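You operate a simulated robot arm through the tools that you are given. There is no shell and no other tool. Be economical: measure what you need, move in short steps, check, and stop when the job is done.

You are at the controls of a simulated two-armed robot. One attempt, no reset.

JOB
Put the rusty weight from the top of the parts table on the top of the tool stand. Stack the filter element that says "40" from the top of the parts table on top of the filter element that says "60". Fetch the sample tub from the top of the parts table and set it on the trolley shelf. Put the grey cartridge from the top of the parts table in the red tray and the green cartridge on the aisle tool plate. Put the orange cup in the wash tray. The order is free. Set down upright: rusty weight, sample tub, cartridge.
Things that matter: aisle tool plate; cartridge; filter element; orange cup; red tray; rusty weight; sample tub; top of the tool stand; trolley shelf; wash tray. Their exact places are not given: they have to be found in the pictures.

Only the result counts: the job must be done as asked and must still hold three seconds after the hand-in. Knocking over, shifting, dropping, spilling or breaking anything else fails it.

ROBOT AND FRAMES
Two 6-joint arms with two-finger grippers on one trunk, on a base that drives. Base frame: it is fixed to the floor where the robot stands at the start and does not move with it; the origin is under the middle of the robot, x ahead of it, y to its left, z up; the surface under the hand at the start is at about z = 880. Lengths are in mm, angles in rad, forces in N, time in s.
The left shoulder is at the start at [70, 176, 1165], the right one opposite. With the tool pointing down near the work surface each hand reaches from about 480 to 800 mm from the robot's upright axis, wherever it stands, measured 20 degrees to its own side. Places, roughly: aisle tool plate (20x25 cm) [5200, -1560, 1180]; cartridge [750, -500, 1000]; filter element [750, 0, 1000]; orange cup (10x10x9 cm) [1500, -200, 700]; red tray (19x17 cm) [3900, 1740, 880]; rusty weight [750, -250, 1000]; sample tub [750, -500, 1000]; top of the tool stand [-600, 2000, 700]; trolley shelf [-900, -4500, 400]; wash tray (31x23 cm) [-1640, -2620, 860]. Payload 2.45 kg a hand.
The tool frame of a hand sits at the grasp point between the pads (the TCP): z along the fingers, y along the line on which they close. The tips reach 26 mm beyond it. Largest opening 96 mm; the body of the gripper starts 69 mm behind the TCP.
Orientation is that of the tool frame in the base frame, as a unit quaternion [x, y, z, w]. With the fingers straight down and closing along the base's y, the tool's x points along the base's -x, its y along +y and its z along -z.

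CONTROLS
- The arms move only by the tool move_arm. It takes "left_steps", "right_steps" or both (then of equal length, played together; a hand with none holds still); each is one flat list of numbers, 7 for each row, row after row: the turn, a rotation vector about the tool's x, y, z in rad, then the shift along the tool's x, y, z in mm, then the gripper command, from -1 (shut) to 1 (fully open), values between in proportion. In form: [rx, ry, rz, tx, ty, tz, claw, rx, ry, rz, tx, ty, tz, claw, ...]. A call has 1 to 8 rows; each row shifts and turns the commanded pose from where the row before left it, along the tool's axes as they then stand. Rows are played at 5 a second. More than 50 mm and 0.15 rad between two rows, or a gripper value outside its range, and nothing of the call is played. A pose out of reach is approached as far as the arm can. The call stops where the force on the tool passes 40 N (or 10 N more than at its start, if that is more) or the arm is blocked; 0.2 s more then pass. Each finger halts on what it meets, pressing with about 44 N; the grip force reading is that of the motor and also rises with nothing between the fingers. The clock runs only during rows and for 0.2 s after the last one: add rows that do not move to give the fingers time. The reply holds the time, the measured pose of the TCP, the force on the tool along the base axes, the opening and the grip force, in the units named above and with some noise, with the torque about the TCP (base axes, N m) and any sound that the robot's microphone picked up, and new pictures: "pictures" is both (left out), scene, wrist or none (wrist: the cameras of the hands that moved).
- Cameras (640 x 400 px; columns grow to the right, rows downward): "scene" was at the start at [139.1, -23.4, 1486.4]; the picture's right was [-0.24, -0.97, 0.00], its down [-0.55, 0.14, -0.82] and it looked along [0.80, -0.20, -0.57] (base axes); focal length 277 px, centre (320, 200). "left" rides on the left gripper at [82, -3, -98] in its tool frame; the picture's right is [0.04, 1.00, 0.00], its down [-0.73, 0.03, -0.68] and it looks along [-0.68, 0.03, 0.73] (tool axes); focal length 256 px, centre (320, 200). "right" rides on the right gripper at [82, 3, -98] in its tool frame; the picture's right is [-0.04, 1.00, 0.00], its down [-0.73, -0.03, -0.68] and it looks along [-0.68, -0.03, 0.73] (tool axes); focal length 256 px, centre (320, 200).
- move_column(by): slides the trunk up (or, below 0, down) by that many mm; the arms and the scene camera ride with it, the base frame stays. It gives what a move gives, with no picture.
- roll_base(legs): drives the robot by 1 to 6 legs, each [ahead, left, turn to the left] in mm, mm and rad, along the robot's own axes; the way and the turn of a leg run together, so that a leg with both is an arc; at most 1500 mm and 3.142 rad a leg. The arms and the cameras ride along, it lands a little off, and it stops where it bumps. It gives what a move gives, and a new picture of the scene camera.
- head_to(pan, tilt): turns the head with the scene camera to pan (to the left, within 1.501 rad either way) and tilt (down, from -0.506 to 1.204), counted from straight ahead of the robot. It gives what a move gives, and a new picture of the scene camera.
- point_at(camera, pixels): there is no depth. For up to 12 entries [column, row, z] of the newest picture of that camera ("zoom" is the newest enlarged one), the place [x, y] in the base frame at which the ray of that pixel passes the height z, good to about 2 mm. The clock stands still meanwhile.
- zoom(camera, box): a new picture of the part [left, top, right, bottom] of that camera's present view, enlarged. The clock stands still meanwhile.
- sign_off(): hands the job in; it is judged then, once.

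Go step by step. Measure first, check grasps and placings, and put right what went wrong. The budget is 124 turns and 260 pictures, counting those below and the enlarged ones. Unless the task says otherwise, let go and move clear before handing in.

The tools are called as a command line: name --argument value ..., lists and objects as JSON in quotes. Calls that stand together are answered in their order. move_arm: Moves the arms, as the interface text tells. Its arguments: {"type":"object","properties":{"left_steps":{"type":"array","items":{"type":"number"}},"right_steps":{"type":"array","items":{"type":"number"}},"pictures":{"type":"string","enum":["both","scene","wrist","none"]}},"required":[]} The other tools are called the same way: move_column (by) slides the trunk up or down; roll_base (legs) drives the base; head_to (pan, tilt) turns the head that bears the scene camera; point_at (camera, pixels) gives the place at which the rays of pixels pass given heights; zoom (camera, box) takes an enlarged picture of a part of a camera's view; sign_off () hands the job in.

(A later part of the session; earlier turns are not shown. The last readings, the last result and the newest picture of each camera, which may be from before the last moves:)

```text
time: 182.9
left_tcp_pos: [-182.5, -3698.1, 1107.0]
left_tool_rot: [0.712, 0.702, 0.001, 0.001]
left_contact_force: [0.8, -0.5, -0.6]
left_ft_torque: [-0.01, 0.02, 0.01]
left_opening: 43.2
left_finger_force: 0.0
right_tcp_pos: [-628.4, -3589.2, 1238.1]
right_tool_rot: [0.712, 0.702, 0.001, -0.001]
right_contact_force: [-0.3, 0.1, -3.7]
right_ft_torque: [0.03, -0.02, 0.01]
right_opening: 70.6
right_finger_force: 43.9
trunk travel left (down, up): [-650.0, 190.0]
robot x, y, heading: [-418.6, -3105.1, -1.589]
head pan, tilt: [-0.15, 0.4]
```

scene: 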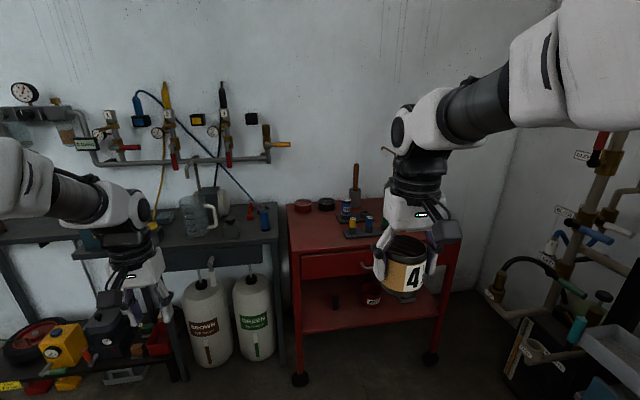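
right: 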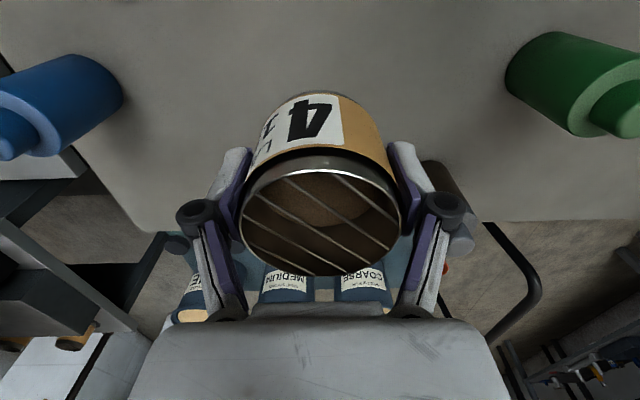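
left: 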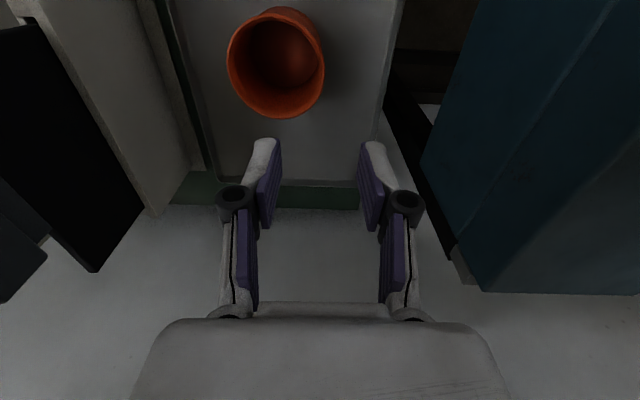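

The trolley has a drawer unit on top and an open lower shelf. I zoom and measure heights.

zoom --camera "scene" --box '[270, 160, 480, 390]'

point_at --camera "scene" --pixels '[[301, 385, 0], [430, 363, 0], [303, 334, 400], [440, 316, 400], [303, 334, 350], [440, 316, 350], [291, 254, 850], [462, 240, 850], [291, 254, 800], [303, 278, 700], [306, 300, 400], [410, 290, 400]]'

```text
1.74 times, centred on (375, 275) of scene
```

zoom: 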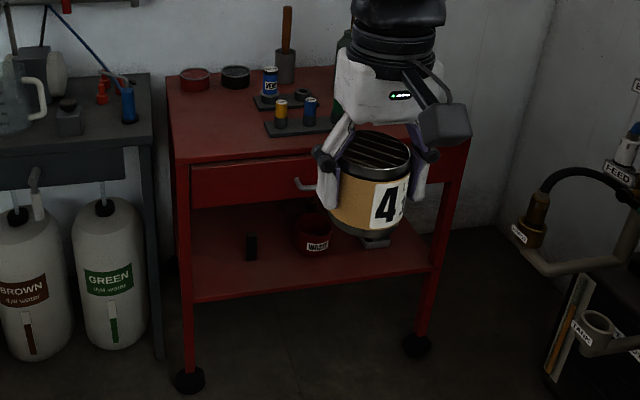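

```text
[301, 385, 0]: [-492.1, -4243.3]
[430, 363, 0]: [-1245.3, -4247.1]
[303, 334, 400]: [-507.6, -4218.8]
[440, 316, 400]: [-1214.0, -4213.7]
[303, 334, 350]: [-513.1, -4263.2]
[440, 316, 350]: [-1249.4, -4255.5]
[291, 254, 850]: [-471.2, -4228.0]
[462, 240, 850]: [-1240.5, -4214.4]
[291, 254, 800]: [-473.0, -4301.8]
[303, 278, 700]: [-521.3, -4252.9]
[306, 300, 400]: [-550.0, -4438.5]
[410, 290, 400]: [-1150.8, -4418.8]
```

Trolley: front y≈−4225, x −1235…−490, top z≈850, shelf z≈400, opening up to about 715. The tub is held from above, so I'll set it on the free front-left of the trolley top, regrasp with tilted fingers, then put it on the shelf. First I tuck the left hand and drive in.

move_arm --left_steps '[0, 0, 0, 35, 0, -35, -0.5, 0, 0, 0, 35, 0, -35, -0.5, 0, 0, 0, 35, 0, -35, -0.5, 0, 0, 0, 0, 0, -45, -0.5, 0, 0, 0, 0, 0, 0, -0.5]' --pictures "none"

roll_base --legs '[[0, 0, 0.018], [600, 0, 0]]'

head_to --pan -0.2 --tilt 0.8

```text
time: 184.1
left_tcp_pos: [-180.3, -3592.6, 1257.4]
left_tool_rot: [0.712, 0.702, 0.001, -0.001]
left_contact_force: [0.9, -0.5, -0.3]
left_ft_torque: [0.02, 0.01, 0.06]
left_opening: 24.0
left_finger_force: 0.0
right_tcp_pos: [-628.0, -3589.4, 1237.8]
right_tool_rot: [0.712, 0.702, 0.001, -0.001]
right_contact_force: [0.2, -0.2, -3.8]
right_ft_torque: [0.05, 0.03, -0.02]
right_opening: 70.6
right_finger_force: 44.1
trunk travel left (down, up): [-650.0, 190.0]
robot x, y, heading: [-418.4, -3107.5, -1.588]
head pan, tilt: [-0.15, 0.4]
```

```text
time: 187.7
left_tcp_pos: [-173.7, -4168.6, 1257.4]
left_tool_rot: [0.707, 0.707, 0.0, 0.0]
left_contact_force: [0.1, -0.4, 0.3]
left_ft_torque: [-0.01, -0.01, 0.02]
left_opening: 23.8
left_finger_force: 0.1
right_tcp_pos: [-619.6, -4171.2, 1238.2]
right_tool_rot: [0.707, 0.707, 0.0, 0.0]
right_contact_force: [0.6, 0.5, -4.3]
right_ft_torque: [0.04, 0.0, 0.01]
right_opening: 70.7
right_finger_force: 44.0
trunk travel left (down, up): [-650.0, 190.0]
robot x, y, heading: [-418.4, -3683.2, -1.567]
head pan, tilt: [-0.15, 0.4]
```

scene: 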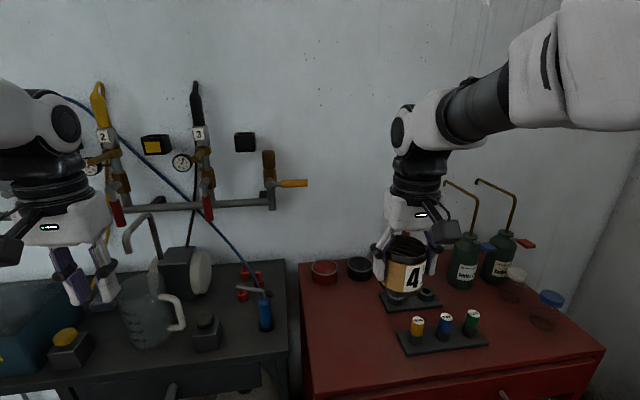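

```text
time: 188.6
left_tcp_pos: [-173.3, -4169.3, 1258.1]
left_tool_rot: [0.707, 0.708, 0.0, 0.0]
left_contact_force: [-0.9, 0.5, -0.4]
left_ft_torque: [0.02, 0.01, -0.01]
left_opening: 24.1
left_finger_force: 0.0
right_tcp_pos: [-620.8, -4172.1, 1238.3]
right_tool_rot: [0.707, 0.707, 0.001, 0.0]
right_contact_force: [1.0, 0.1, -3.7]
right_ft_torque: [0.0, -0.01, 0.0]
right_opening: 70.6
right_finger_force: 44.0
trunk travel left (down, up): [-650.0, 190.0]
robot x, y, heading: [-416.0, -3681.5, -1.572]
head pan, tilt: [-0.201, 0.799]
```

scene: 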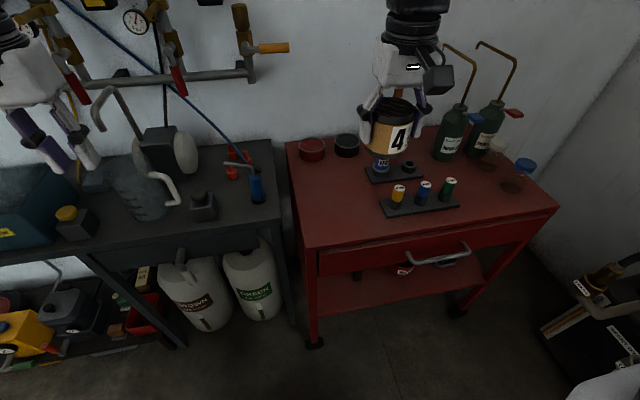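

Free spot on the trolley top around (335,210). I measure corners, the trays with cans and the spot.

point_at --camera "scene" --pixels '[[303, 251, 850], [557, 208, 850], [286, 146, 850], [335, 210, 850], [384, 216, 850], [368, 183, 850], [303, 160, 850], [320, 277, 715], [316, 316, 400], [478, 292, 400], [350, 290, 400], [440, 262, 700]]'

zoom --camera "scene" --box '[270, 120, 590, 350]'

```text
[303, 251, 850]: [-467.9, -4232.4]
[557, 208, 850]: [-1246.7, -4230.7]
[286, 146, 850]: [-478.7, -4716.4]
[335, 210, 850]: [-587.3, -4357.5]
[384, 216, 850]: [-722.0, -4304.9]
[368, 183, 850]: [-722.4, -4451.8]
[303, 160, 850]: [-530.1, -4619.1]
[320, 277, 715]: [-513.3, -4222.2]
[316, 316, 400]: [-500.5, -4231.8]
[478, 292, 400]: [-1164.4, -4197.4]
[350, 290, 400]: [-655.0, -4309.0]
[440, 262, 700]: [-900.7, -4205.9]
```

```text
1.74 times, centred on (430, 235) of scene
```

zoom: 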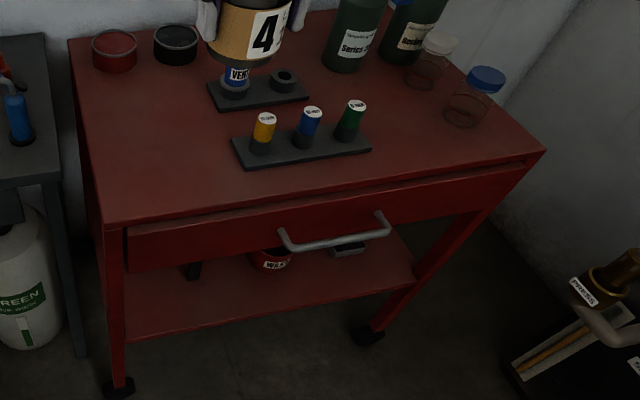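

Top height 850 fits. I bring the tub to (-585,-4300), down to about 30 mm above the trolley top.

move_arm --right_steps '[0, 0, 0, -32, 9, 36, -1, 0, 0, 0, -32, 9, 36, -1, 0, 0, 0, -32, 9, 36, -1, 0, 0, 0, -32, 8, 36, -1, 0, 0, 0, 0, 0, 48, -1, 0, 0, 0, 0, 0, 48, -1, 0, 0, 0, 0, 0, 48, -1, 0, 0, 0, 0, 0, 20, -1]'

```text
time: 190.4
left_tcp_pos: [-172.8, -4169.5, 1257.2]
left_tool_rot: [0.707, 0.707, 0.0, 0.0]
left_contact_force: [0.0, 0.3, -0.3]
left_ft_torque: [-0.02, 0.0, 0.0]
left_opening: 24.2
left_finger_force: 0.0
right_tcp_pos: [-584.2, -4297.9, 929.8]
right_tool_rot: [0.707, 0.707, 0.0, 0.0]
right_contact_force: [0.5, 0.0, -2.8]
right_ft_torque: [0.04, 0.03, -0.03]
right_opening: 70.6
right_finger_force: 43.8
trunk travel left (down, up): [-650.0, 190.0]
robot x, y, heading: [-415.7, -3684.5, -1.57]
head pan, tilt: [-0.201, 0.799]
```

scene: 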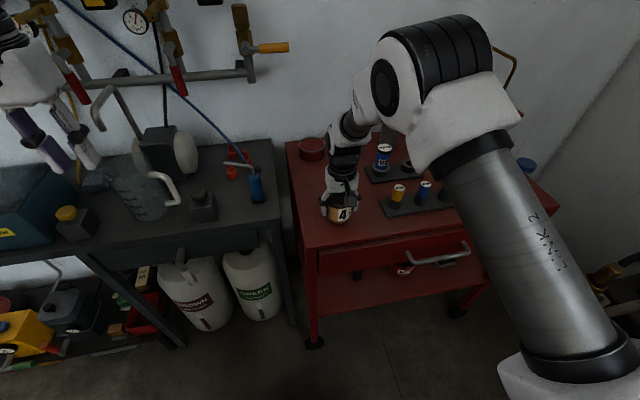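
right: 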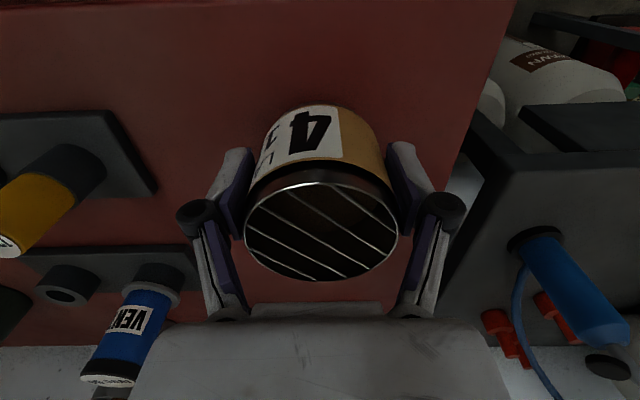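

Tub hovers over clear top. I lower 28 mm and then gently feel.

move_arm --right_steps '[0, 0, 0, 0, 0, 20, -1, 0, 0, 0, 0, 0, 8, -1, 0, 0, 0, 0, 0, 0, -1]' --pictures "none"

move_arm --right_steps '[0, 0, 0, 0, 0, 2, -1, 0, 0, 0, 0, 0, 2, -1, 0, 0, 0, 0, 0, 0, -1]' --pictures "none"

move_arm --right_steps '[0, 0, 0, 0, 0, 2, -1, 0, 0, 0, 0, 0, 0, -1]' --pictures "none"

```text
time: 191.2
left_tcp_pos: [-172.4, -4166.2, 1258.6]
left_tool_rot: [0.707, 0.707, -0.001, 0.002]
left_contact_force: [0.5, -0.1, -0.7]
left_ft_torque: [0.01, 0.03, 0.01]
left_opening: 24.1
left_finger_force: 0.0
right_tcp_pos: [-584.2, -4300.3, 904.8]
right_tool_rot: [0.707, 0.708, -0.001, 0.002]
right_contact_force: [-3.6, -6.6, 27.3]
right_ft_torque: [-0.33, 0.11, -0.02]
right_opening: 70.9
right_finger_force: 43.8
trunk travel left (down, up): [-650.0, 190.0]
robot x, y, heading: [-420.2, -3687.6, -1.571]
head pan, tilt: [-0.201, 0.799]
```

```text
time: 192.0
left_tcp_pos: [-172.6, -4165.6, 1257.3]
left_tool_rot: [0.707, 0.707, -0.001, 0.001]
left_contact_force: [-0.7, -0.1, 0.2]
left_ft_torque: [0.0, -0.01, -0.02]
left_opening: 24.1
left_finger_force: 0.1
right_tcp_pos: [-584.1, -4298.2, 901.4]
right_tool_rot: [0.707, 0.707, 0.0, 0.0]
right_contact_force: [-4.7, -5.6, 27.0]
right_ft_torque: [-0.42, 0.12, 0.0]
right_opening: 70.7
right_finger_force: 44.1
trunk travel left (down, up): [-650.0, 190.0]
robot x, y, heading: [-415.2, -3683.5, -1.571]
head pan, tilt: [-0.201, 0.799]
```

```text
time: 192.6
left_tcp_pos: [-173.5, -4165.1, 1257.9]
left_tool_rot: [0.707, 0.707, -0.001, 0.0]
left_contact_force: [0.1, 0.9, 0.3]
left_ft_torque: [-0.01, -0.01, 0.01]
left_opening: 23.7
left_finger_force: 0.1
right_tcp_pos: [-584.3, -4297.8, 896.9]
right_tool_rot: [0.707, 0.708, -0.001, 0.001]
right_contact_force: [-5.2, -4.5, 27.9]
right_ft_torque: [-0.2, 0.15, -0.09]
right_opening: 70.9
right_finger_force: 44.2
trunk travel left (down, up): [-650.0, 190.0]
robot x, y, heading: [-417.3, -3682.7, -1.57]
head pan, tilt: [-0.201, 0.799]
```

It touched at z≈905 and slid a little in the grip with 27 N. I release and lift straight up.

move_arm --right_steps '[0, 0, 0, 0, 0, 0, 0.5, 0, 0, 0, 0, 0, 0, 1, 0, 0, 0, 0, 0, 0, 1, 0, 0, 0, 0, 0, -40, 1, 0, 0, 0, 0, 0, -45, 1, 0, 0, 0, 20, 0, -45, 1, 0, 0, 0, 30, 0, -35, 1, 0, 0, 0, 0, 0, 0, 1]'

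```text
time: 194.4
left_tcp_pos: [-173.7, -4170.3, 1256.9]
left_tool_rot: [0.707, 0.708, 0.001, 0.0]
left_contact_force: [0.8, -0.5, 0.0]
left_ft_torque: [0.03, 0.0, 0.03]
left_opening: 23.8
left_finger_force: 0.1
right_tcp_pos: [-583.2, -4251.5, 1063.0]
right_tool_rot: [0.707, 0.707, 0.0, 0.0]
right_contact_force: [-0.1, -0.4, -0.5]
right_ft_torque: [0.03, 0.01, -0.03]
right_opening: 96.0
right_finger_force: 0.0
trunk travel left (down, up): [-650.0, 190.0]
robot x, y, heading: [-416.2, -3684.8, -1.57]
head pan, tilt: [-0.201, 0.799]
```

scene: 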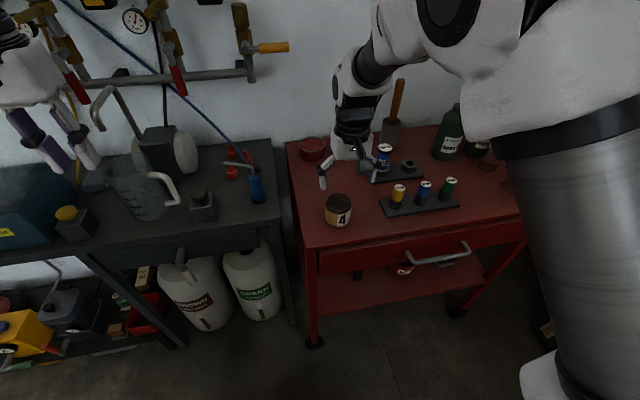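
right: 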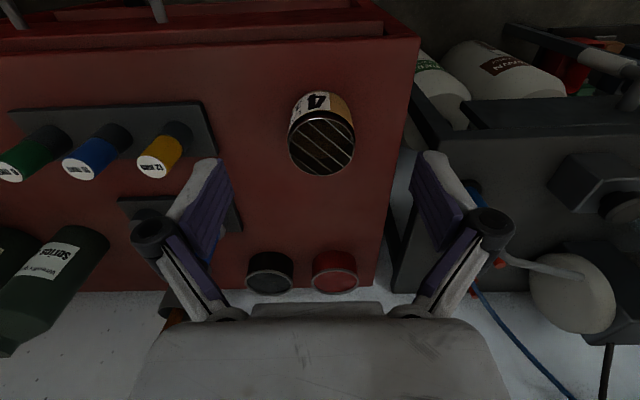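

The tub stands on the trolley top. I now tilt the right hand 0.75 rad forward and go to a pre-grasp behind and above it.

move_arm --right_steps '[0, -0.15, 0, 0, 0, 0, 1, 0, -0.15, 0, 0, 0, 0, 1, 0, -0.15, 0, 0, 0, 0, 1, 0, -0.15, 0, 0, 0, 0, 1, 0, -0.15, 0, 0, 0, 0, 1, 0, 0, 0, 39.5, 0, 11.7, 1, 0, 0, 0, 39.5, 0, 11.7, 1, 0, 0, 0, 0, 0, 0, 1]'

```text
time: 196.2
left_tcp_pos: [-173.6, -4167.7, 1257.2]
left_tool_rot: [0.707, 0.707, 0.0, 0.0]
left_contact_force: [-0.1, 0.1, 0.1]
left_ft_torque: [0.01, 0.01, -0.04]
left_opening: 24.1
left_finger_force: 0.1
right_tcp_pos: [-597.8, -4209.0, 1004.5]
right_tool_rot: [0.685, 0.642, -0.215, 0.269]
right_contact_force: [0.2, -0.2, -0.1]
right_ft_torque: [0.02, 0.03, -0.03]
right_opening: 95.9
right_finger_force: 0.0
right hand out of reach, approached as far as the arm can: row 5, 7
trunk travel left (down, up): [-650.0, 190.0]
robot x, y, heading: [-413.6, -3682.2, -1.57]
head pan, tilt: [-0.201, 0.799]
```

scene: 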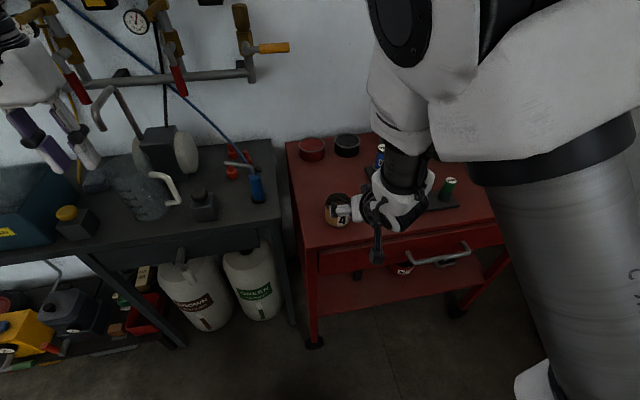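
right: 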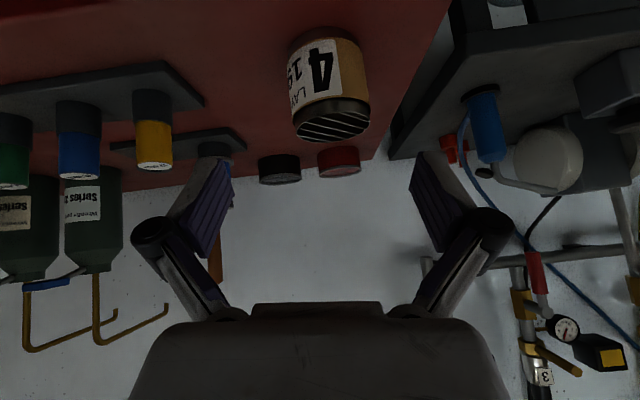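

The pose was too close for the arm (rows 5 and 7), leaving the hand slightly twisted. I roll back 160 mm and correct the orientation.

roll_base --legs '[[-160, 0, 0]]'

move_arm --right_steps '[0.049, -0.05, -0.085, 0, 0, 0, 1, 0, 0, 0, 0, 0, 0, 1]' --pictures "wrist"

```text
time: 197.6
left_tcp_pos: [-173.6, -4005.7, 1256.4]
left_tool_rot: [0.708, 0.706, 0.0, -0.001]
left_contact_force: [0.8, -1.0, -0.9]
left_ft_torque: [-0.01, -0.03, 0.03]
left_opening: 23.9
left_finger_force: 0.0
right_tcp_pos: [-599.1, -4045.2, 997.6]
right_tool_rot: [0.689, 0.641, -0.21, 0.265]
right_contact_force: [-0.3, -0.7, 0.2]
right_ft_torque: [-0.02, -0.01, 0.0]
right_opening: 96.0
right_finger_force: 0.1
trunk travel left (down, up): [-650.0, 190.0]
robot x, y, heading: [-415.7, -3520.9, -1.575]
head pan, tilt: [-0.201, 0.799]
```

scene: 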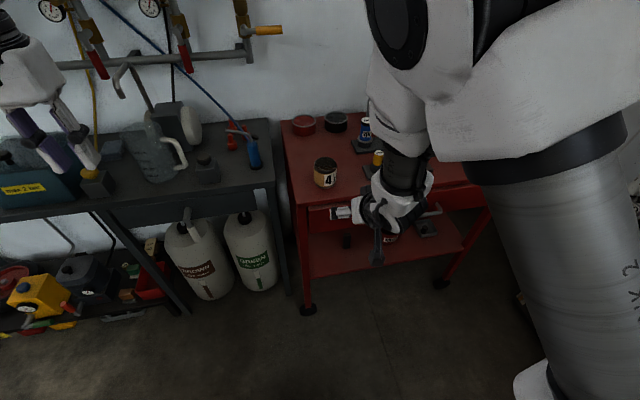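

```text
time: 198.2
left_tcp_pos: [-172.7, -4005.2, 1257.1]
left_tool_rot: [0.708, 0.706, 0.0, -0.001]
left_contact_force: [-0.3, 0.3, -0.2]
left_ft_torque: [0.03, 0.02, -0.01]
left_opening: 24.2
left_finger_force: 0.1
right_tcp_pos: [-602.6, -4046.4, 1020.8]
right_tool_rot: [0.683, 0.638, -0.23, 0.272]
right_contact_force: [-0.3, -0.5, -0.5]
right_ft_torque: [0.0, 0.0, -0.02]
right_opening: 95.9
right_finger_force: 0.1
right hand out of reach, approached as far as the arm can: row 1
trunk travel left (down, up): [-650.0, 190.0]
robot x, y, heading: [-416.8, -3520.5, -1.575]
head pan, tilt: [-0.201, 0.799]
```

right: 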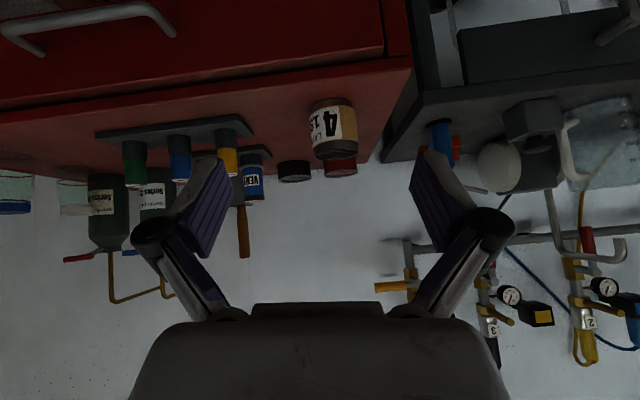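

The arm is still folded there; I extend forward over the trolley first, then apply the remaining orientation correction.

move_arm --right_steps '[0, 0, 0, -30, 6, 27, 1, 0, 0, 0, -30, 6, 27, 1, 0, 0, 0, -30, 6, 27, 1, 0, 0, 0, -30, 6, 27, 1, 0.032, -0.024, -0.081, 0, 0, 0, 1, 0, 0, 0, 0, 0, 0, 1]' --pictures "both"

```text
time: 199.6
left_tcp_pos: [-173.2, -4005.8, 1256.0]
left_tool_rot: [0.708, 0.707, 0.0, 0.0]
left_contact_force: [0.8, 0.2, -0.4]
left_ft_torque: [0.0, 0.0, -0.01]
left_opening: 23.9
left_finger_force: 0.1
right_tcp_pos: [-561.4, -4197.4, 1024.9]
right_tool_rot: [0.651, 0.676, -0.25, 0.237]
right_contact_force: [0.1, 0.4, -0.1]
right_ft_torque: [0.02, -0.01, 0.02]
right_opening: 96.2
right_finger_force: 0.1
right hand out of reach, approached as far as the arm can: row 1, 5
trunk travel left (down, up): [-650.0, 190.0]
robot x, y, heading: [-418.2, -3520.3, -1.572]
head pan, tilt: [-0.201, 0.799]
```

scene: 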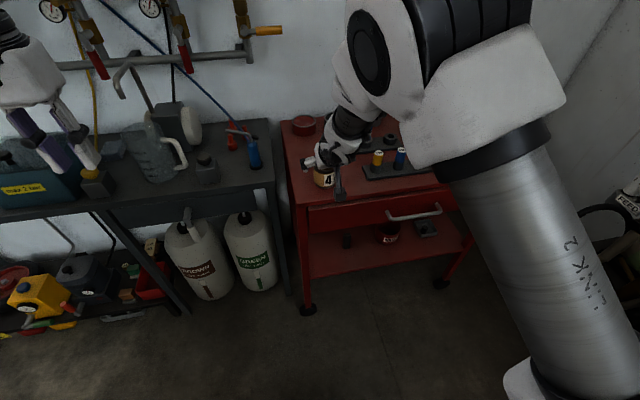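
right: 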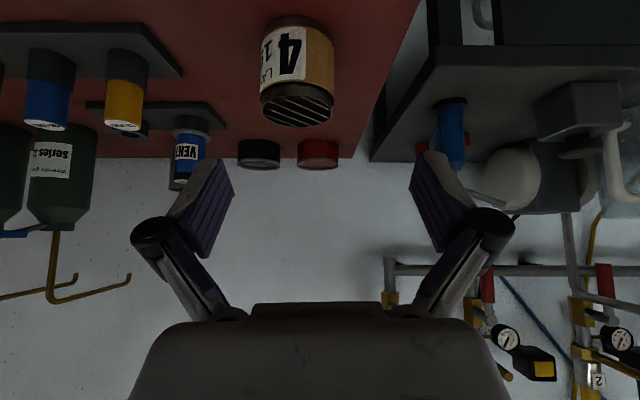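

Orientation is now nearly right (tilt 0.70 rad, roll ~0.03). I align sideways by 21 mm and advance halfway to the tub.

move_arm --right_steps '[0, 0, 0, 5, -21.5, 0, 1, 0, 0, 0, 4.5, 0, 40, 1, 0, 0, 0, 0, 0, 40, 1, 0, 0, 0, 0, 0, 0, 1]' --pictures "wrist"

```text
time: 200.6
left_tcp_pos: [-171.5, -4003.7, 1256.4]
left_tool_rot: [0.708, 0.707, -0.001, 0.001]
left_contact_force: [0.7, 0.6, 0.4]
left_ft_torque: [-0.01, 0.04, -0.02]
left_opening: 24.1
left_finger_force: 0.0
right_tcp_pos: [-643.4, -4237.9, 998.5]
right_tool_rot: [0.623, 0.699, -0.244, 0.25]
right_contact_force: [0.0, 0.0, 0.0]
right_ft_torque: [-0.02, 0.06, -0.02]
right_opening: 95.8
right_finger_force: 0.2
right hand out of reach, approached as far as the arm can: row 1, 2, 3
trunk travel left (down, up): [-650.0, 190.0]
robot x, y, heading: [-419.4, -3521.7, -1.571]
head pan, tilt: [-0.201, 0.799]
```

right: 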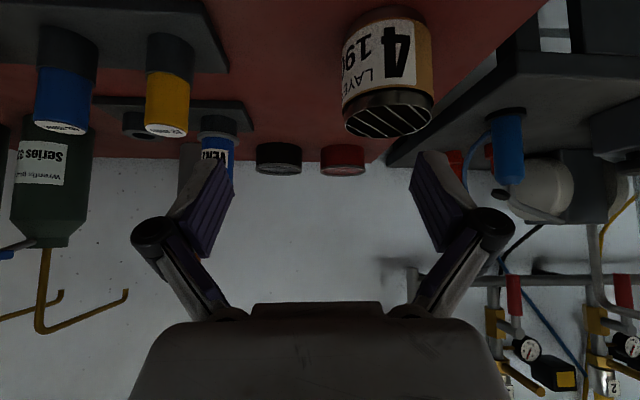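

The arm seems near a wrist singularity (tool in line with the forearm). I roll back 130 mm and lower the trunk 100 mm so the arm works more stretched, then re-extend and correct the orientation.

roll_base --legs '[[-130, 0, 0]]'

move_column --by -100

move_arm --right_steps '[0, 0, 0, -35.7, 11.3, 0, 1, 0, 0, 0, -35.7, 11.3, 0, 1, 0, 0, 0, -35.7, 11.3, 0, 1, 0, 0, 0, -35.7, 11.3, 0, 1, 0.045, 0.015, 0.098, 0, 0, 0, 1, 0, 0, 0, 0, 0, 0, 1]'

```text
time: 201.9
left_tcp_pos: [-173.7, -3877.6, 1256.8]
left_tool_rot: [0.707, 0.707, 0.001, -0.001]
left_contact_force: [0.7, -0.3, 0.9]
left_ft_torque: [-0.02, 0.01, -0.01]
left_opening: 24.0
left_finger_force: 0.0
right_tcp_pos: [-643.7, -4111.0, 997.0]
right_tool_rot: [0.625, 0.698, -0.243, 0.251]
right_contact_force: [0.2, 0.6, -0.1]
right_ft_torque: [-0.02, 0.0, -0.03]
right_opening: 96.1
right_finger_force: 0.1
trunk travel left (down, up): [-650.0, 190.0]
robot x, y, heading: [-416.9, -3389.4, -1.572]
head pan, tilt: [-0.201, 0.799]
```

scene: 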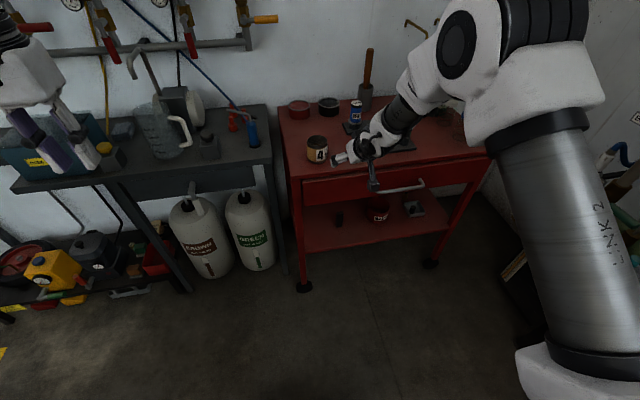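

```text
time: 203.2
left_tcp_pos: [-173.1, -3875.2, 1157.8]
left_tool_rot: [0.708, 0.707, 0.0, 0.0]
left_contact_force: [-0.2, -0.2, -0.4]
left_ft_torque: [0.02, -0.02, 0.02]
left_opening: 24.1
left_finger_force: 0.0
right_tcp_pos: [-644.2, -4110.4, 897.7]
right_tool_rot: [0.624, 0.699, -0.244, 0.251]
right_contact_force: [-0.2, -0.3, 0.0]
right_ft_torque: [0.04, -0.01, 0.02]
right_opening: 95.8
right_finger_force: 0.1
trunk travel left (down, up): [-550.0, 290.0]
robot x, y, heading: [-416.0, -3392.0, -1.575]
head pan, tilt: [-0.201, 0.799]
```

```text
time: 204.6
left_tcp_pos: [-174.5, -3876.7, 1157.4]
left_tool_rot: [0.708, 0.706, 0.0, 0.0]
left_contact_force: [-0.2, -0.3, 0.7]
left_ft_torque: [-0.02, 0.01, -0.03]
left_opening: 23.9
left_finger_force: 0.0
right_tcp_pos: [-595.7, -4193.7, 970.9]
right_tool_rot: [0.666, 0.663, -0.242, 0.242]
right_contact_force: [-0.5, 0.0, -0.3]
right_ft_torque: [0.02, -0.01, -0.01]
right_opening: 95.6
right_finger_force: 0.1
right hand out of reach, approached as far as the arm can: row 1, 2
trunk travel left (down, up): [-550.0, 290.0]
robot x, y, heading: [-418.2, -3391.9, -1.571]
head pan, tilt: [-0.201, 0.799]
```

scene: 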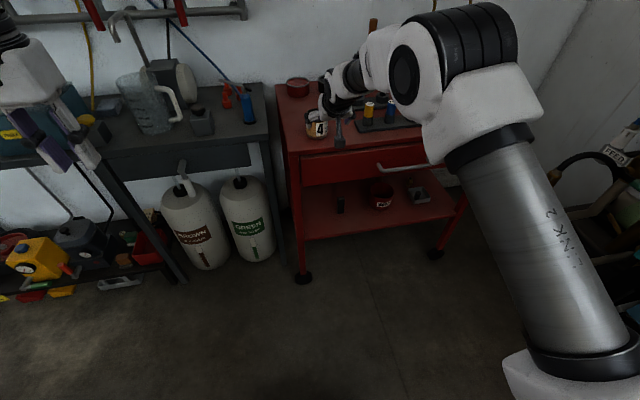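
right: 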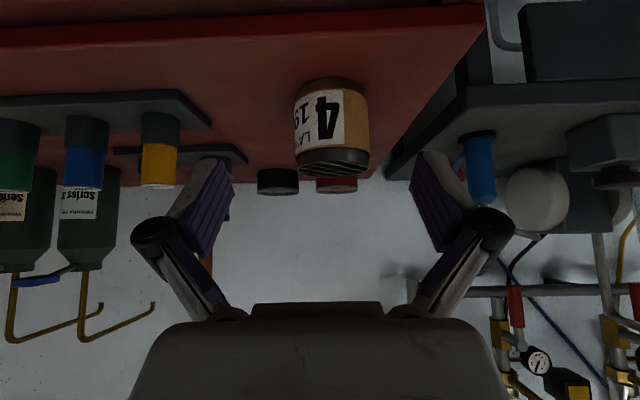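

Orientation is now as wanted. I verify the tub position before advancing.

point_at --camera "right" --pixels '[[333, 162, 930], [296, 150, 930], [369, 152, 930], [330, 80, 855], [330, 80, 850]]'

move_arm --right_steps '[0, 0, 0, -15, 6, 0, 1, 0, 0, 0, -14.6, 6, 0, 1, 0, 0, 0, 0, 0, 40, 1, 0, 0, 0, 0, 0, 40, 1, 0, 0, 0, 0, 0, 0, 1]' --pictures "wrist"

```text
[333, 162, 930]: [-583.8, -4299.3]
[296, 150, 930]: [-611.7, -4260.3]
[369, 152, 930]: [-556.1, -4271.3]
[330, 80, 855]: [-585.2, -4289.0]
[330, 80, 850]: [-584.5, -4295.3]
```

```text
time: 205.8
left_tcp_pos: [-173.3, -3875.6, 1158.6]
left_tool_rot: [0.707, 0.707, 0.0, 0.0]
left_contact_force: [0.2, -0.7, 0.4]
left_ft_torque: [-0.04, 0.0, -0.01]
left_opening: 24.0
left_finger_force: 0.0
right_tcp_pos: [-582.0, -4264.5, 931.4]
right_tool_rot: [0.666, 0.662, -0.243, 0.243]
right_contact_force: [0.4, 0.4, 0.3]
right_ft_torque: [0.02, 0.0, 0.0]
right_opening: 96.1
right_finger_force: 0.1
trunk travel left (down, up): [-550.0, 290.0]
robot x, y, heading: [-419.5, -3391.8, -1.568]
head pan, tilt: [-0.201, 0.799]
```

right: 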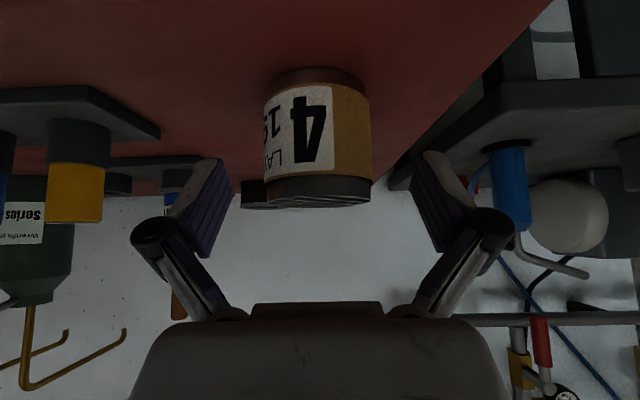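

The tub is centred (col 319). I advance the last 50 mm and close.

move_arm --right_steps '[0, 0, 0, -2, -1, 25, 1, 0, 0, 0, -2, 0, 25, 1, 0, 0, 0, 0, 0, 0, 1, 0, 0, 0, 0, 0, 0, 0.6, 0, 0, 0, 0, 0, 0, 0, 0, 0, 0, 0, 0, 0, -1, 0, 0, 0, 0, 0, 0, -1]' --pictures "wrist"

```text
time: 207.4
left_tcp_pos: [-173.3, -3876.9, 1157.3]
left_tool_rot: [0.707, 0.707, 0.0, 0.0]
left_contact_force: [-0.2, 0.1, -0.1]
left_ft_torque: [0.0, 0.02, 0.0]
left_opening: 23.9
left_finger_force: 0.0
right_tcp_pos: [-585.0, -4280.1, 905.3]
right_tool_rot: [0.666, 0.663, -0.242, 0.242]
right_contact_force: [0.0, 0.8, 0.7]
right_ft_torque: [0.0, 0.02, -0.01]
right_opening: 69.0
right_finger_force: 43.8
right hand out of reach, approached as far as the arm can: row 1, 2
trunk travel left (down, up): [-550.0, 290.0]
robot x, y, heading: [-418.4, -3394.7, -1.576]
head pan, tilt: [-0.201, 0.799]
```

right: 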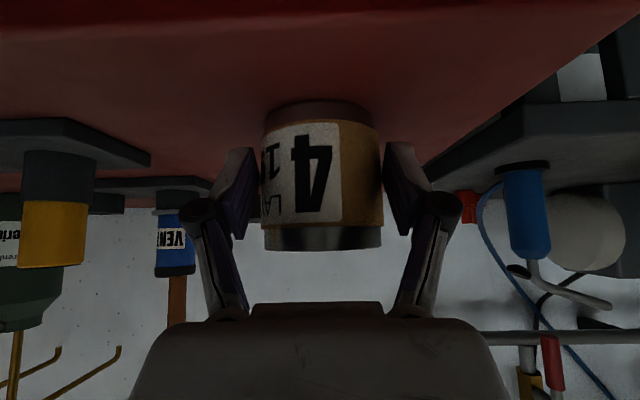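

The hand stopped about 19 mm short in y, though it does grip (69 mm). For a firmer hold I open, roll ahead 22 mm and close again.

move_arm --right_steps '[0, 0, 0, 0, 0, 0, 0.3, 0, 0, 0, 0, 0, 0, 1, 0, 0, 0, 0, 0, 0, 1]' --pictures "none"

roll_base --legs '[[22, 0, 0]]'

move_arm --right_steps '[0, 0, 0, 0, 0, 0, 0.6, 0, 0, 0, 0, 0, 0, 0, 0, 0, 0, 0, 0, 0, -1, 0, 0, 0, 0, 0, 0, -1]' --pictures "wrist"

```text
time: 208.2
left_tcp_pos: [-173.2, -3876.4, 1156.8]
left_tool_rot: [0.707, 0.707, 0.0, 0.0]
left_contact_force: [0.8, -0.2, -0.5]
left_ft_torque: [-0.01, 0.05, 0.01]
left_opening: 24.0
left_finger_force: 0.0
right_tcp_pos: [-586.6, -4280.8, 904.9]
right_tool_rot: [0.665, 0.664, -0.242, 0.243]
right_contact_force: [-0.6, 0.4, 0.5]
right_ft_torque: [0.05, 0.01, -0.01]
right_opening: 96.1
right_finger_force: 0.0
trunk travel left (down, up): [-550.0, 290.0]
robot x, y, heading: [-412.7, -3393.2, -1.575]
head pan, tilt: [-0.201, 0.799]
```

```text
time: 209.0
left_tcp_pos: [-174.5, -3895.9, 1158.6]
left_tool_rot: [0.708, 0.706, -0.001, 0.001]
left_contact_force: [-0.1, 0.2, 0.5]
left_ft_torque: [-0.04, 0.02, -0.02]
left_opening: 24.1
left_finger_force: 0.1
right_tcp_pos: [-585.4, -4301.0, 906.4]
right_tool_rot: [0.665, 0.663, -0.243, 0.243]
right_contact_force: [-0.1, -0.1, 0.3]
right_ft_torque: [0.02, -0.01, 0.02]
right_opening: 95.8
right_finger_force: 0.0
trunk travel left (down, up): [-550.0, 290.0]
robot x, y, heading: [-418.6, -3413.4, -1.569]
head pan, tilt: [-0.201, 0.799]
```

scene: 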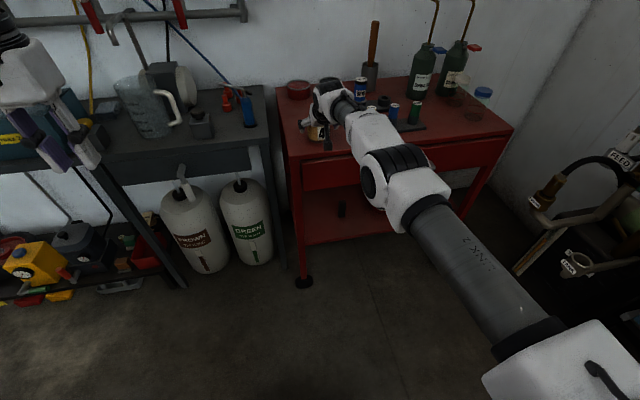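

```text
time: 210.0
left_tcp_pos: [-173.4, -3899.0, 1157.1]
left_tool_rot: [0.708, 0.706, 0.0, 0.0]
left_contact_force: [0.6, -0.3, 0.0]
left_ft_torque: [0.0, -0.01, 0.01]
left_opening: 24.0
left_finger_force: 0.1
right_tcp_pos: [-586.5, -4302.9, 903.3]
right_tool_rot: [0.665, 0.663, -0.242, 0.242]
right_contact_force: [0.8, -1.2, 0.0]
right_ft_torque: [0.01, -0.01, 0.0]
right_opening: 70.8
right_finger_force: 44.0
trunk travel left (down, up): [-550.0, 290.0]
robot x, y, heading: [-414.2, -3416.5, -1.571]
head pan, tilt: [-0.201, 0.799]
```

right: 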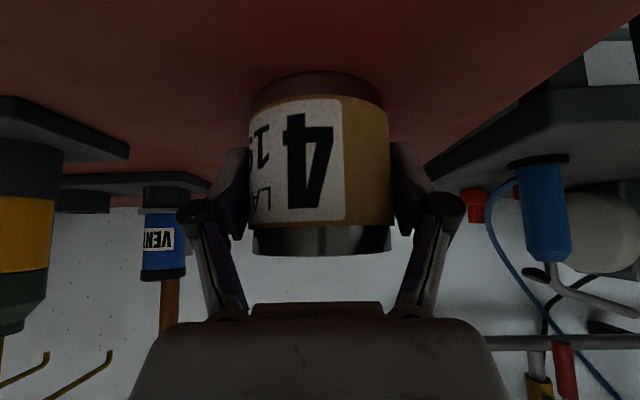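

Now a full-diameter grip (70.8). I lift with the trunk, reverse 260 mm while shifting 60 mm right, and lower the trunk so the tub comes in just above shelf height.

move_column --by 80

roll_base --legs '[[-260, 0, 0], [0, -60, 0]]'

move_column --by -480

head_to --pan -0.2 --tilt 0.4

```text
time: 211.2
left_tcp_pos: [-173.5, -3899.4, 1236.2]
left_tool_rot: [0.708, 0.706, 0.0, 0.0]
left_contact_force: [-0.3, 0.4, 0.0]
left_ft_torque: [0.02, 0.04, 0.0]
left_opening: 23.8
left_finger_force: 0.1
right_tcp_pos: [-585.5, -4302.8, 982.8]
right_tool_rot: [0.665, 0.663, -0.242, 0.242]
right_contact_force: [0.5, 0.2, -3.6]
right_ft_torque: [-0.01, -0.02, -0.02]
right_opening: 70.6
right_finger_force: 43.7
trunk travel left (down, up): [-630.0, 210.0]
robot x, y, heading: [-419.4, -3413.1, -1.569]
head pan, tilt: [-0.201, 0.799]
```

```text
time: 213.6
left_tcp_pos: [-230.2, -3638.7, 1236.1]
left_tool_rot: [0.707, 0.707, 0.0, 0.0]
left_contact_force: [0.2, -0.6, -0.3]
left_ft_torque: [0.05, -0.01, 0.0]
left_opening: 24.1
left_finger_force: 0.1
right_tcp_pos: [-642.6, -4044.2, 985.0]
right_tool_rot: [0.664, 0.664, -0.243, 0.243]
right_contact_force: [-0.3, 0.4, -3.2]
right_ft_torque: [0.04, -0.03, -0.03]
right_opening: 70.7
right_finger_force: 44.1
trunk travel left (down, up): [-630.0, 210.0]
robot x, y, heading: [-475.8, -3151.7, -1.573]
head pan, tilt: [-0.201, 0.799]
```

scene: 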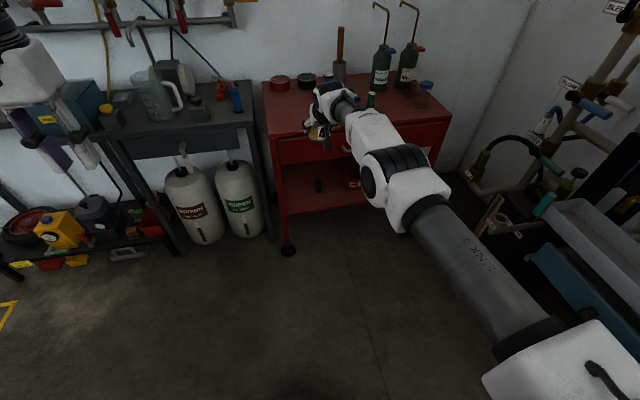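

```text
refused: -480 is not a number from -400 to 400
```

```text
time: 214.5
left_tcp_pos: [-229.3, -3639.4, 1236.6]
left_tool_rot: [0.707, 0.707, 0.001, 0.0]
left_contact_force: [0.2, 0.9, 0.3]
left_ft_torque: [0.03, 0.01, 0.0]
left_opening: 23.9
left_finger_force: 0.1
right_tcp_pos: [-643.7, -4044.2, 984.2]
right_tool_rot: [0.665, 0.664, -0.242, 0.242]
right_contact_force: [-0.2, 0.7, -4.0]
right_ft_torque: [0.02, 0.03, 0.0]
right_opening: 70.7
right_finger_force: 43.0
trunk travel left (down, up): [-630.0, 210.0]
robot x, y, heading: [-475.2, -3155.8, -1.571]
head pan, tilt: [-0.201, 0.4]
```

scene: 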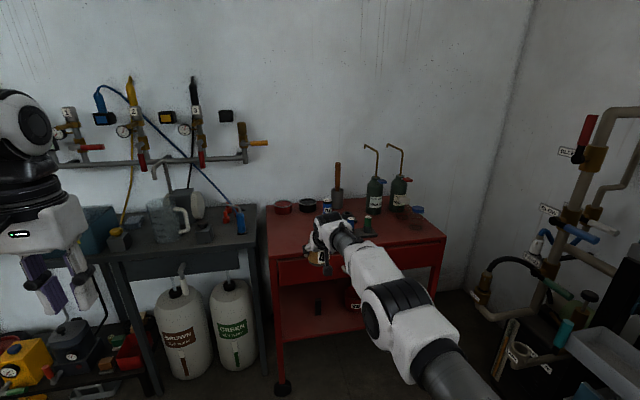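

Trunk moves are limited to 400 mm a call; I lower in two parts and look.

move_column --by -400

move_column --by -90

head_to --pan -0.2 --tilt 0.45

```text
time: 218.3
left_tcp_pos: [-232.2, -3638.0, 837.5]
left_tool_rot: [0.707, 0.707, 0.001, 0.0]
left_contact_force: [0.6, 0.4, -0.7]
left_ft_torque: [-0.03, -0.03, 0.0]
left_opening: 24.3
left_finger_force: 0.0
right_tcp_pos: [-643.6, -4042.7, 584.0]
right_tool_rot: [0.666, 0.663, -0.243, 0.242]
right_contact_force: [0.2, -0.6, -3.7]
right_ft_torque: [0.01, -0.05, 0.0]
right_opening: 70.8
right_finger_force: 44.2
trunk travel left (down, up): [-230.0, 610.0]
robot x, y, heading: [-479.5, -3156.2, -1.578]
head pan, tilt: [-0.201, 0.4]
```

```text
time: 219.6
left_tcp_pos: [-231.1, -3637.9, 746.4]
left_tool_rot: [0.708, 0.707, -0.001, -0.001]
left_contact_force: [-0.8, 0.2, -0.2]
left_ft_torque: [0.0, -0.02, 0.0]
left_opening: 24.0
left_finger_force: 0.1
right_tcp_pos: [-642.8, -4042.2, 494.2]
right_tool_rot: [0.665, 0.663, -0.243, 0.243]
right_contact_force: [0.3, 0.6, -3.9]
right_ft_torque: [0.03, 0.01, -0.02]
right_opening: 70.9
right_finger_force: 44.2
trunk travel left (down, up): [-140.0, 700.0]
robot x, y, heading: [-477.3, -3152.3, -1.566]
head pan, tilt: [-0.201, 0.4]
```

```text
time: 220.2
left_tcp_pos: [-231.3, -3637.9, 746.9]
left_tool_rot: [0.707, 0.707, -0.001, -0.001]
left_contact_force: [-0.4, 0.9, 0.9]
left_ft_torque: [0.0, 0.0, 0.01]
left_opening: 24.2
left_finger_force: 0.0
right_tcp_pos: [-643.9, -4042.5, 494.2]
right_tool_rot: [0.664, 0.664, -0.242, 0.243]
right_contact_force: [0.7, 0.8, -4.8]
right_ft_torque: [0.01, 0.01, 0.0]
right_opening: 70.8
right_finger_force: 44.0
trunk travel left (down, up): [-140.0, 700.0]
robot x, y, heading: [-478.8, -3155.1, -1.573]
head pan, tilt: [-0.201, 0.45]
```

scene: 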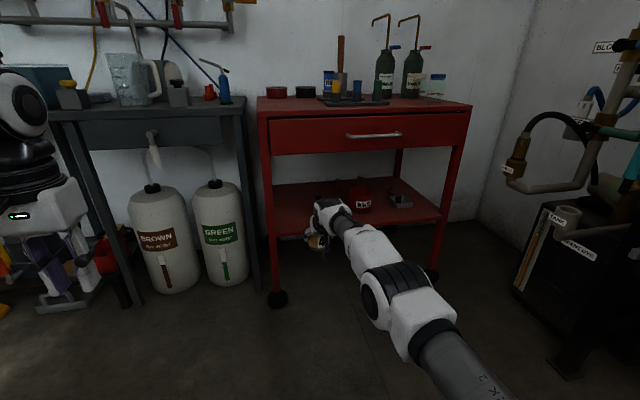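

A good view of the shelf from low. I measure the shelf's front edge height and take a wrist picture.

point_at --camera "scene" --pixels '[[276, 239, 400], [276, 239, 380], [276, 239, 420], [272, 154, 700], [440, 214, 400], [360, 209, 400], [280, 298, 0], [316, 190, 400], [268, 116, 850]]'

move_arm --right_steps '[0, 0, 0, 0, 0, 0, -1]' --pictures "wrist"

zoom --camera "scene" --box '[250, 140, 450, 265]'

```text
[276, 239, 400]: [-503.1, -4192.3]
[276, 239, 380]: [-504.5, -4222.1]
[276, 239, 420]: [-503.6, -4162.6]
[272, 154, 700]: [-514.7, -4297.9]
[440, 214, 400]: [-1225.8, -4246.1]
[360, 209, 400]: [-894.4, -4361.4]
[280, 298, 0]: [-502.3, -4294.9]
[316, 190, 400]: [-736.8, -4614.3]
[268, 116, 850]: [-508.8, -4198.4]
```

```text
time: 220.6
left_tcp_pos: [-231.6, -3638.1, 746.5]
left_tool_rot: [0.707, 0.708, 0.0, -0.001]
left_contact_force: [0.7, 0.3, -0.2]
left_ft_torque: [-0.01, 0.03, 0.01]
left_opening: 24.1
left_finger_force: 0.0
right_tcp_pos: [-644.0, -4041.8, 494.2]
right_tool_rot: [0.665, 0.664, -0.242, 0.242]
right_contact_force: [-0.2, -0.6, -3.5]
right_ft_torque: [0.01, -0.01, 0.03]
right_opening: 70.9
right_finger_force: 44.4
trunk travel left (down, up): [-140.0, 700.0]
robot x, y, heading: [-478.1, -3154.3, -1.574]
head pan, tilt: [-0.201, 0.45]
```

right: 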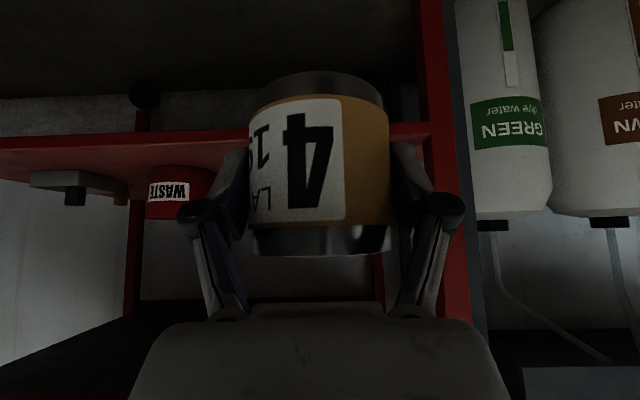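

```text
3.20 times, centred on (350, 202) of scene
```

zoom: 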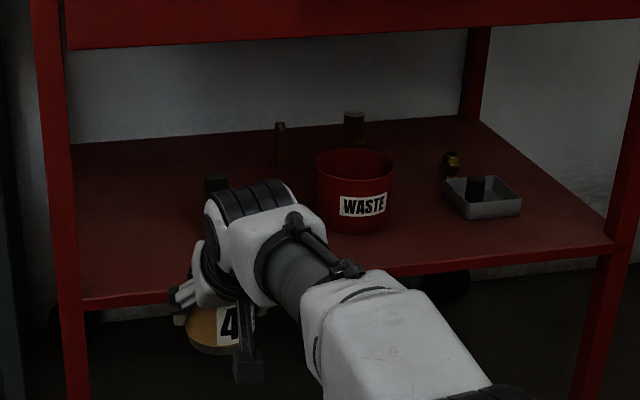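

Shelf edge is near z≈395; the block is at about (-700,-4386) and the leg at x≈−505. I shift 34 mm left and roll ahead 268 mm, aiming at (-610,-4310).

roll_base --legs '[[0, 34, 0], [150, 0, 0]]'

move_arm --right_steps '[0, 0, 0, 0, 0, 0, -1]' --pictures "wrist"

```text
time: 222.4
left_tcp_pos: [-197.6, -3788.4, 745.8]
left_tool_rot: [0.707, 0.707, -0.001, -0.001]
left_contact_force: [0.3, -0.9, 0.0]
left_ft_torque: [0.01, 0.0, 0.03]
left_opening: 24.0
left_finger_force: 0.1
right_tcp_pos: [-609.9, -4192.0, 492.3]
right_tool_rot: [0.665, 0.664, -0.242, 0.242]
right_contact_force: [-0.8, -0.1, -3.6]
right_ft_torque: [0.0, 0.02, 0.02]
right_opening: 70.8
right_finger_force: 44.5
trunk travel left (down, up): [-140.0, 700.0]
robot x, y, heading: [-442.6, -3302.8, -1.573]
head pan, tilt: [-0.201, 0.45]
```

scene: 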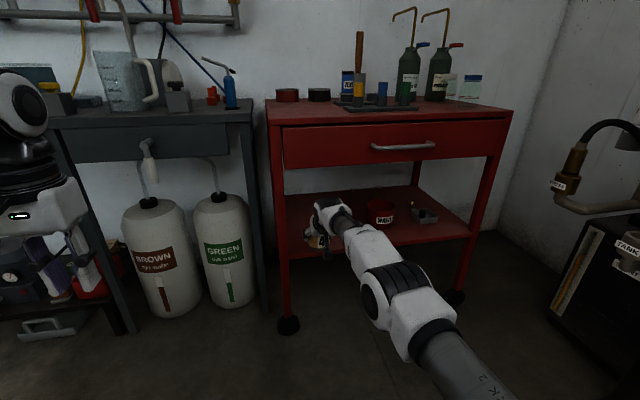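

```text
time: 222.8
left_tcp_pos: [-198.5, -3789.9, 747.5]
left_tool_rot: [0.707, 0.707, 0.0, 0.0]
left_contact_force: [0.2, 0.3, 0.8]
left_ft_torque: [0.04, 0.01, -0.02]
left_opening: 23.9
left_finger_force: 0.2
right_tcp_pos: [-611.4, -4192.0, 493.0]
right_tool_rot: [0.665, 0.664, -0.242, 0.242]
right_contact_force: [-0.9, 0.9, -4.0]
right_ft_torque: [0.02, 0.03, -0.01]
right_opening: 70.7
right_finger_force: 43.8
trunk travel left (down, up): [-140.0, 700.0]
robot x, y, heading: [-441.0, -3302.1, -1.573]
head pan, tilt: [-0.201, 0.45]
```

right: 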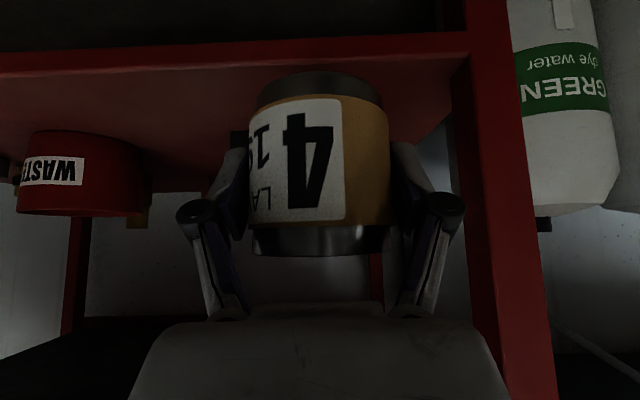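

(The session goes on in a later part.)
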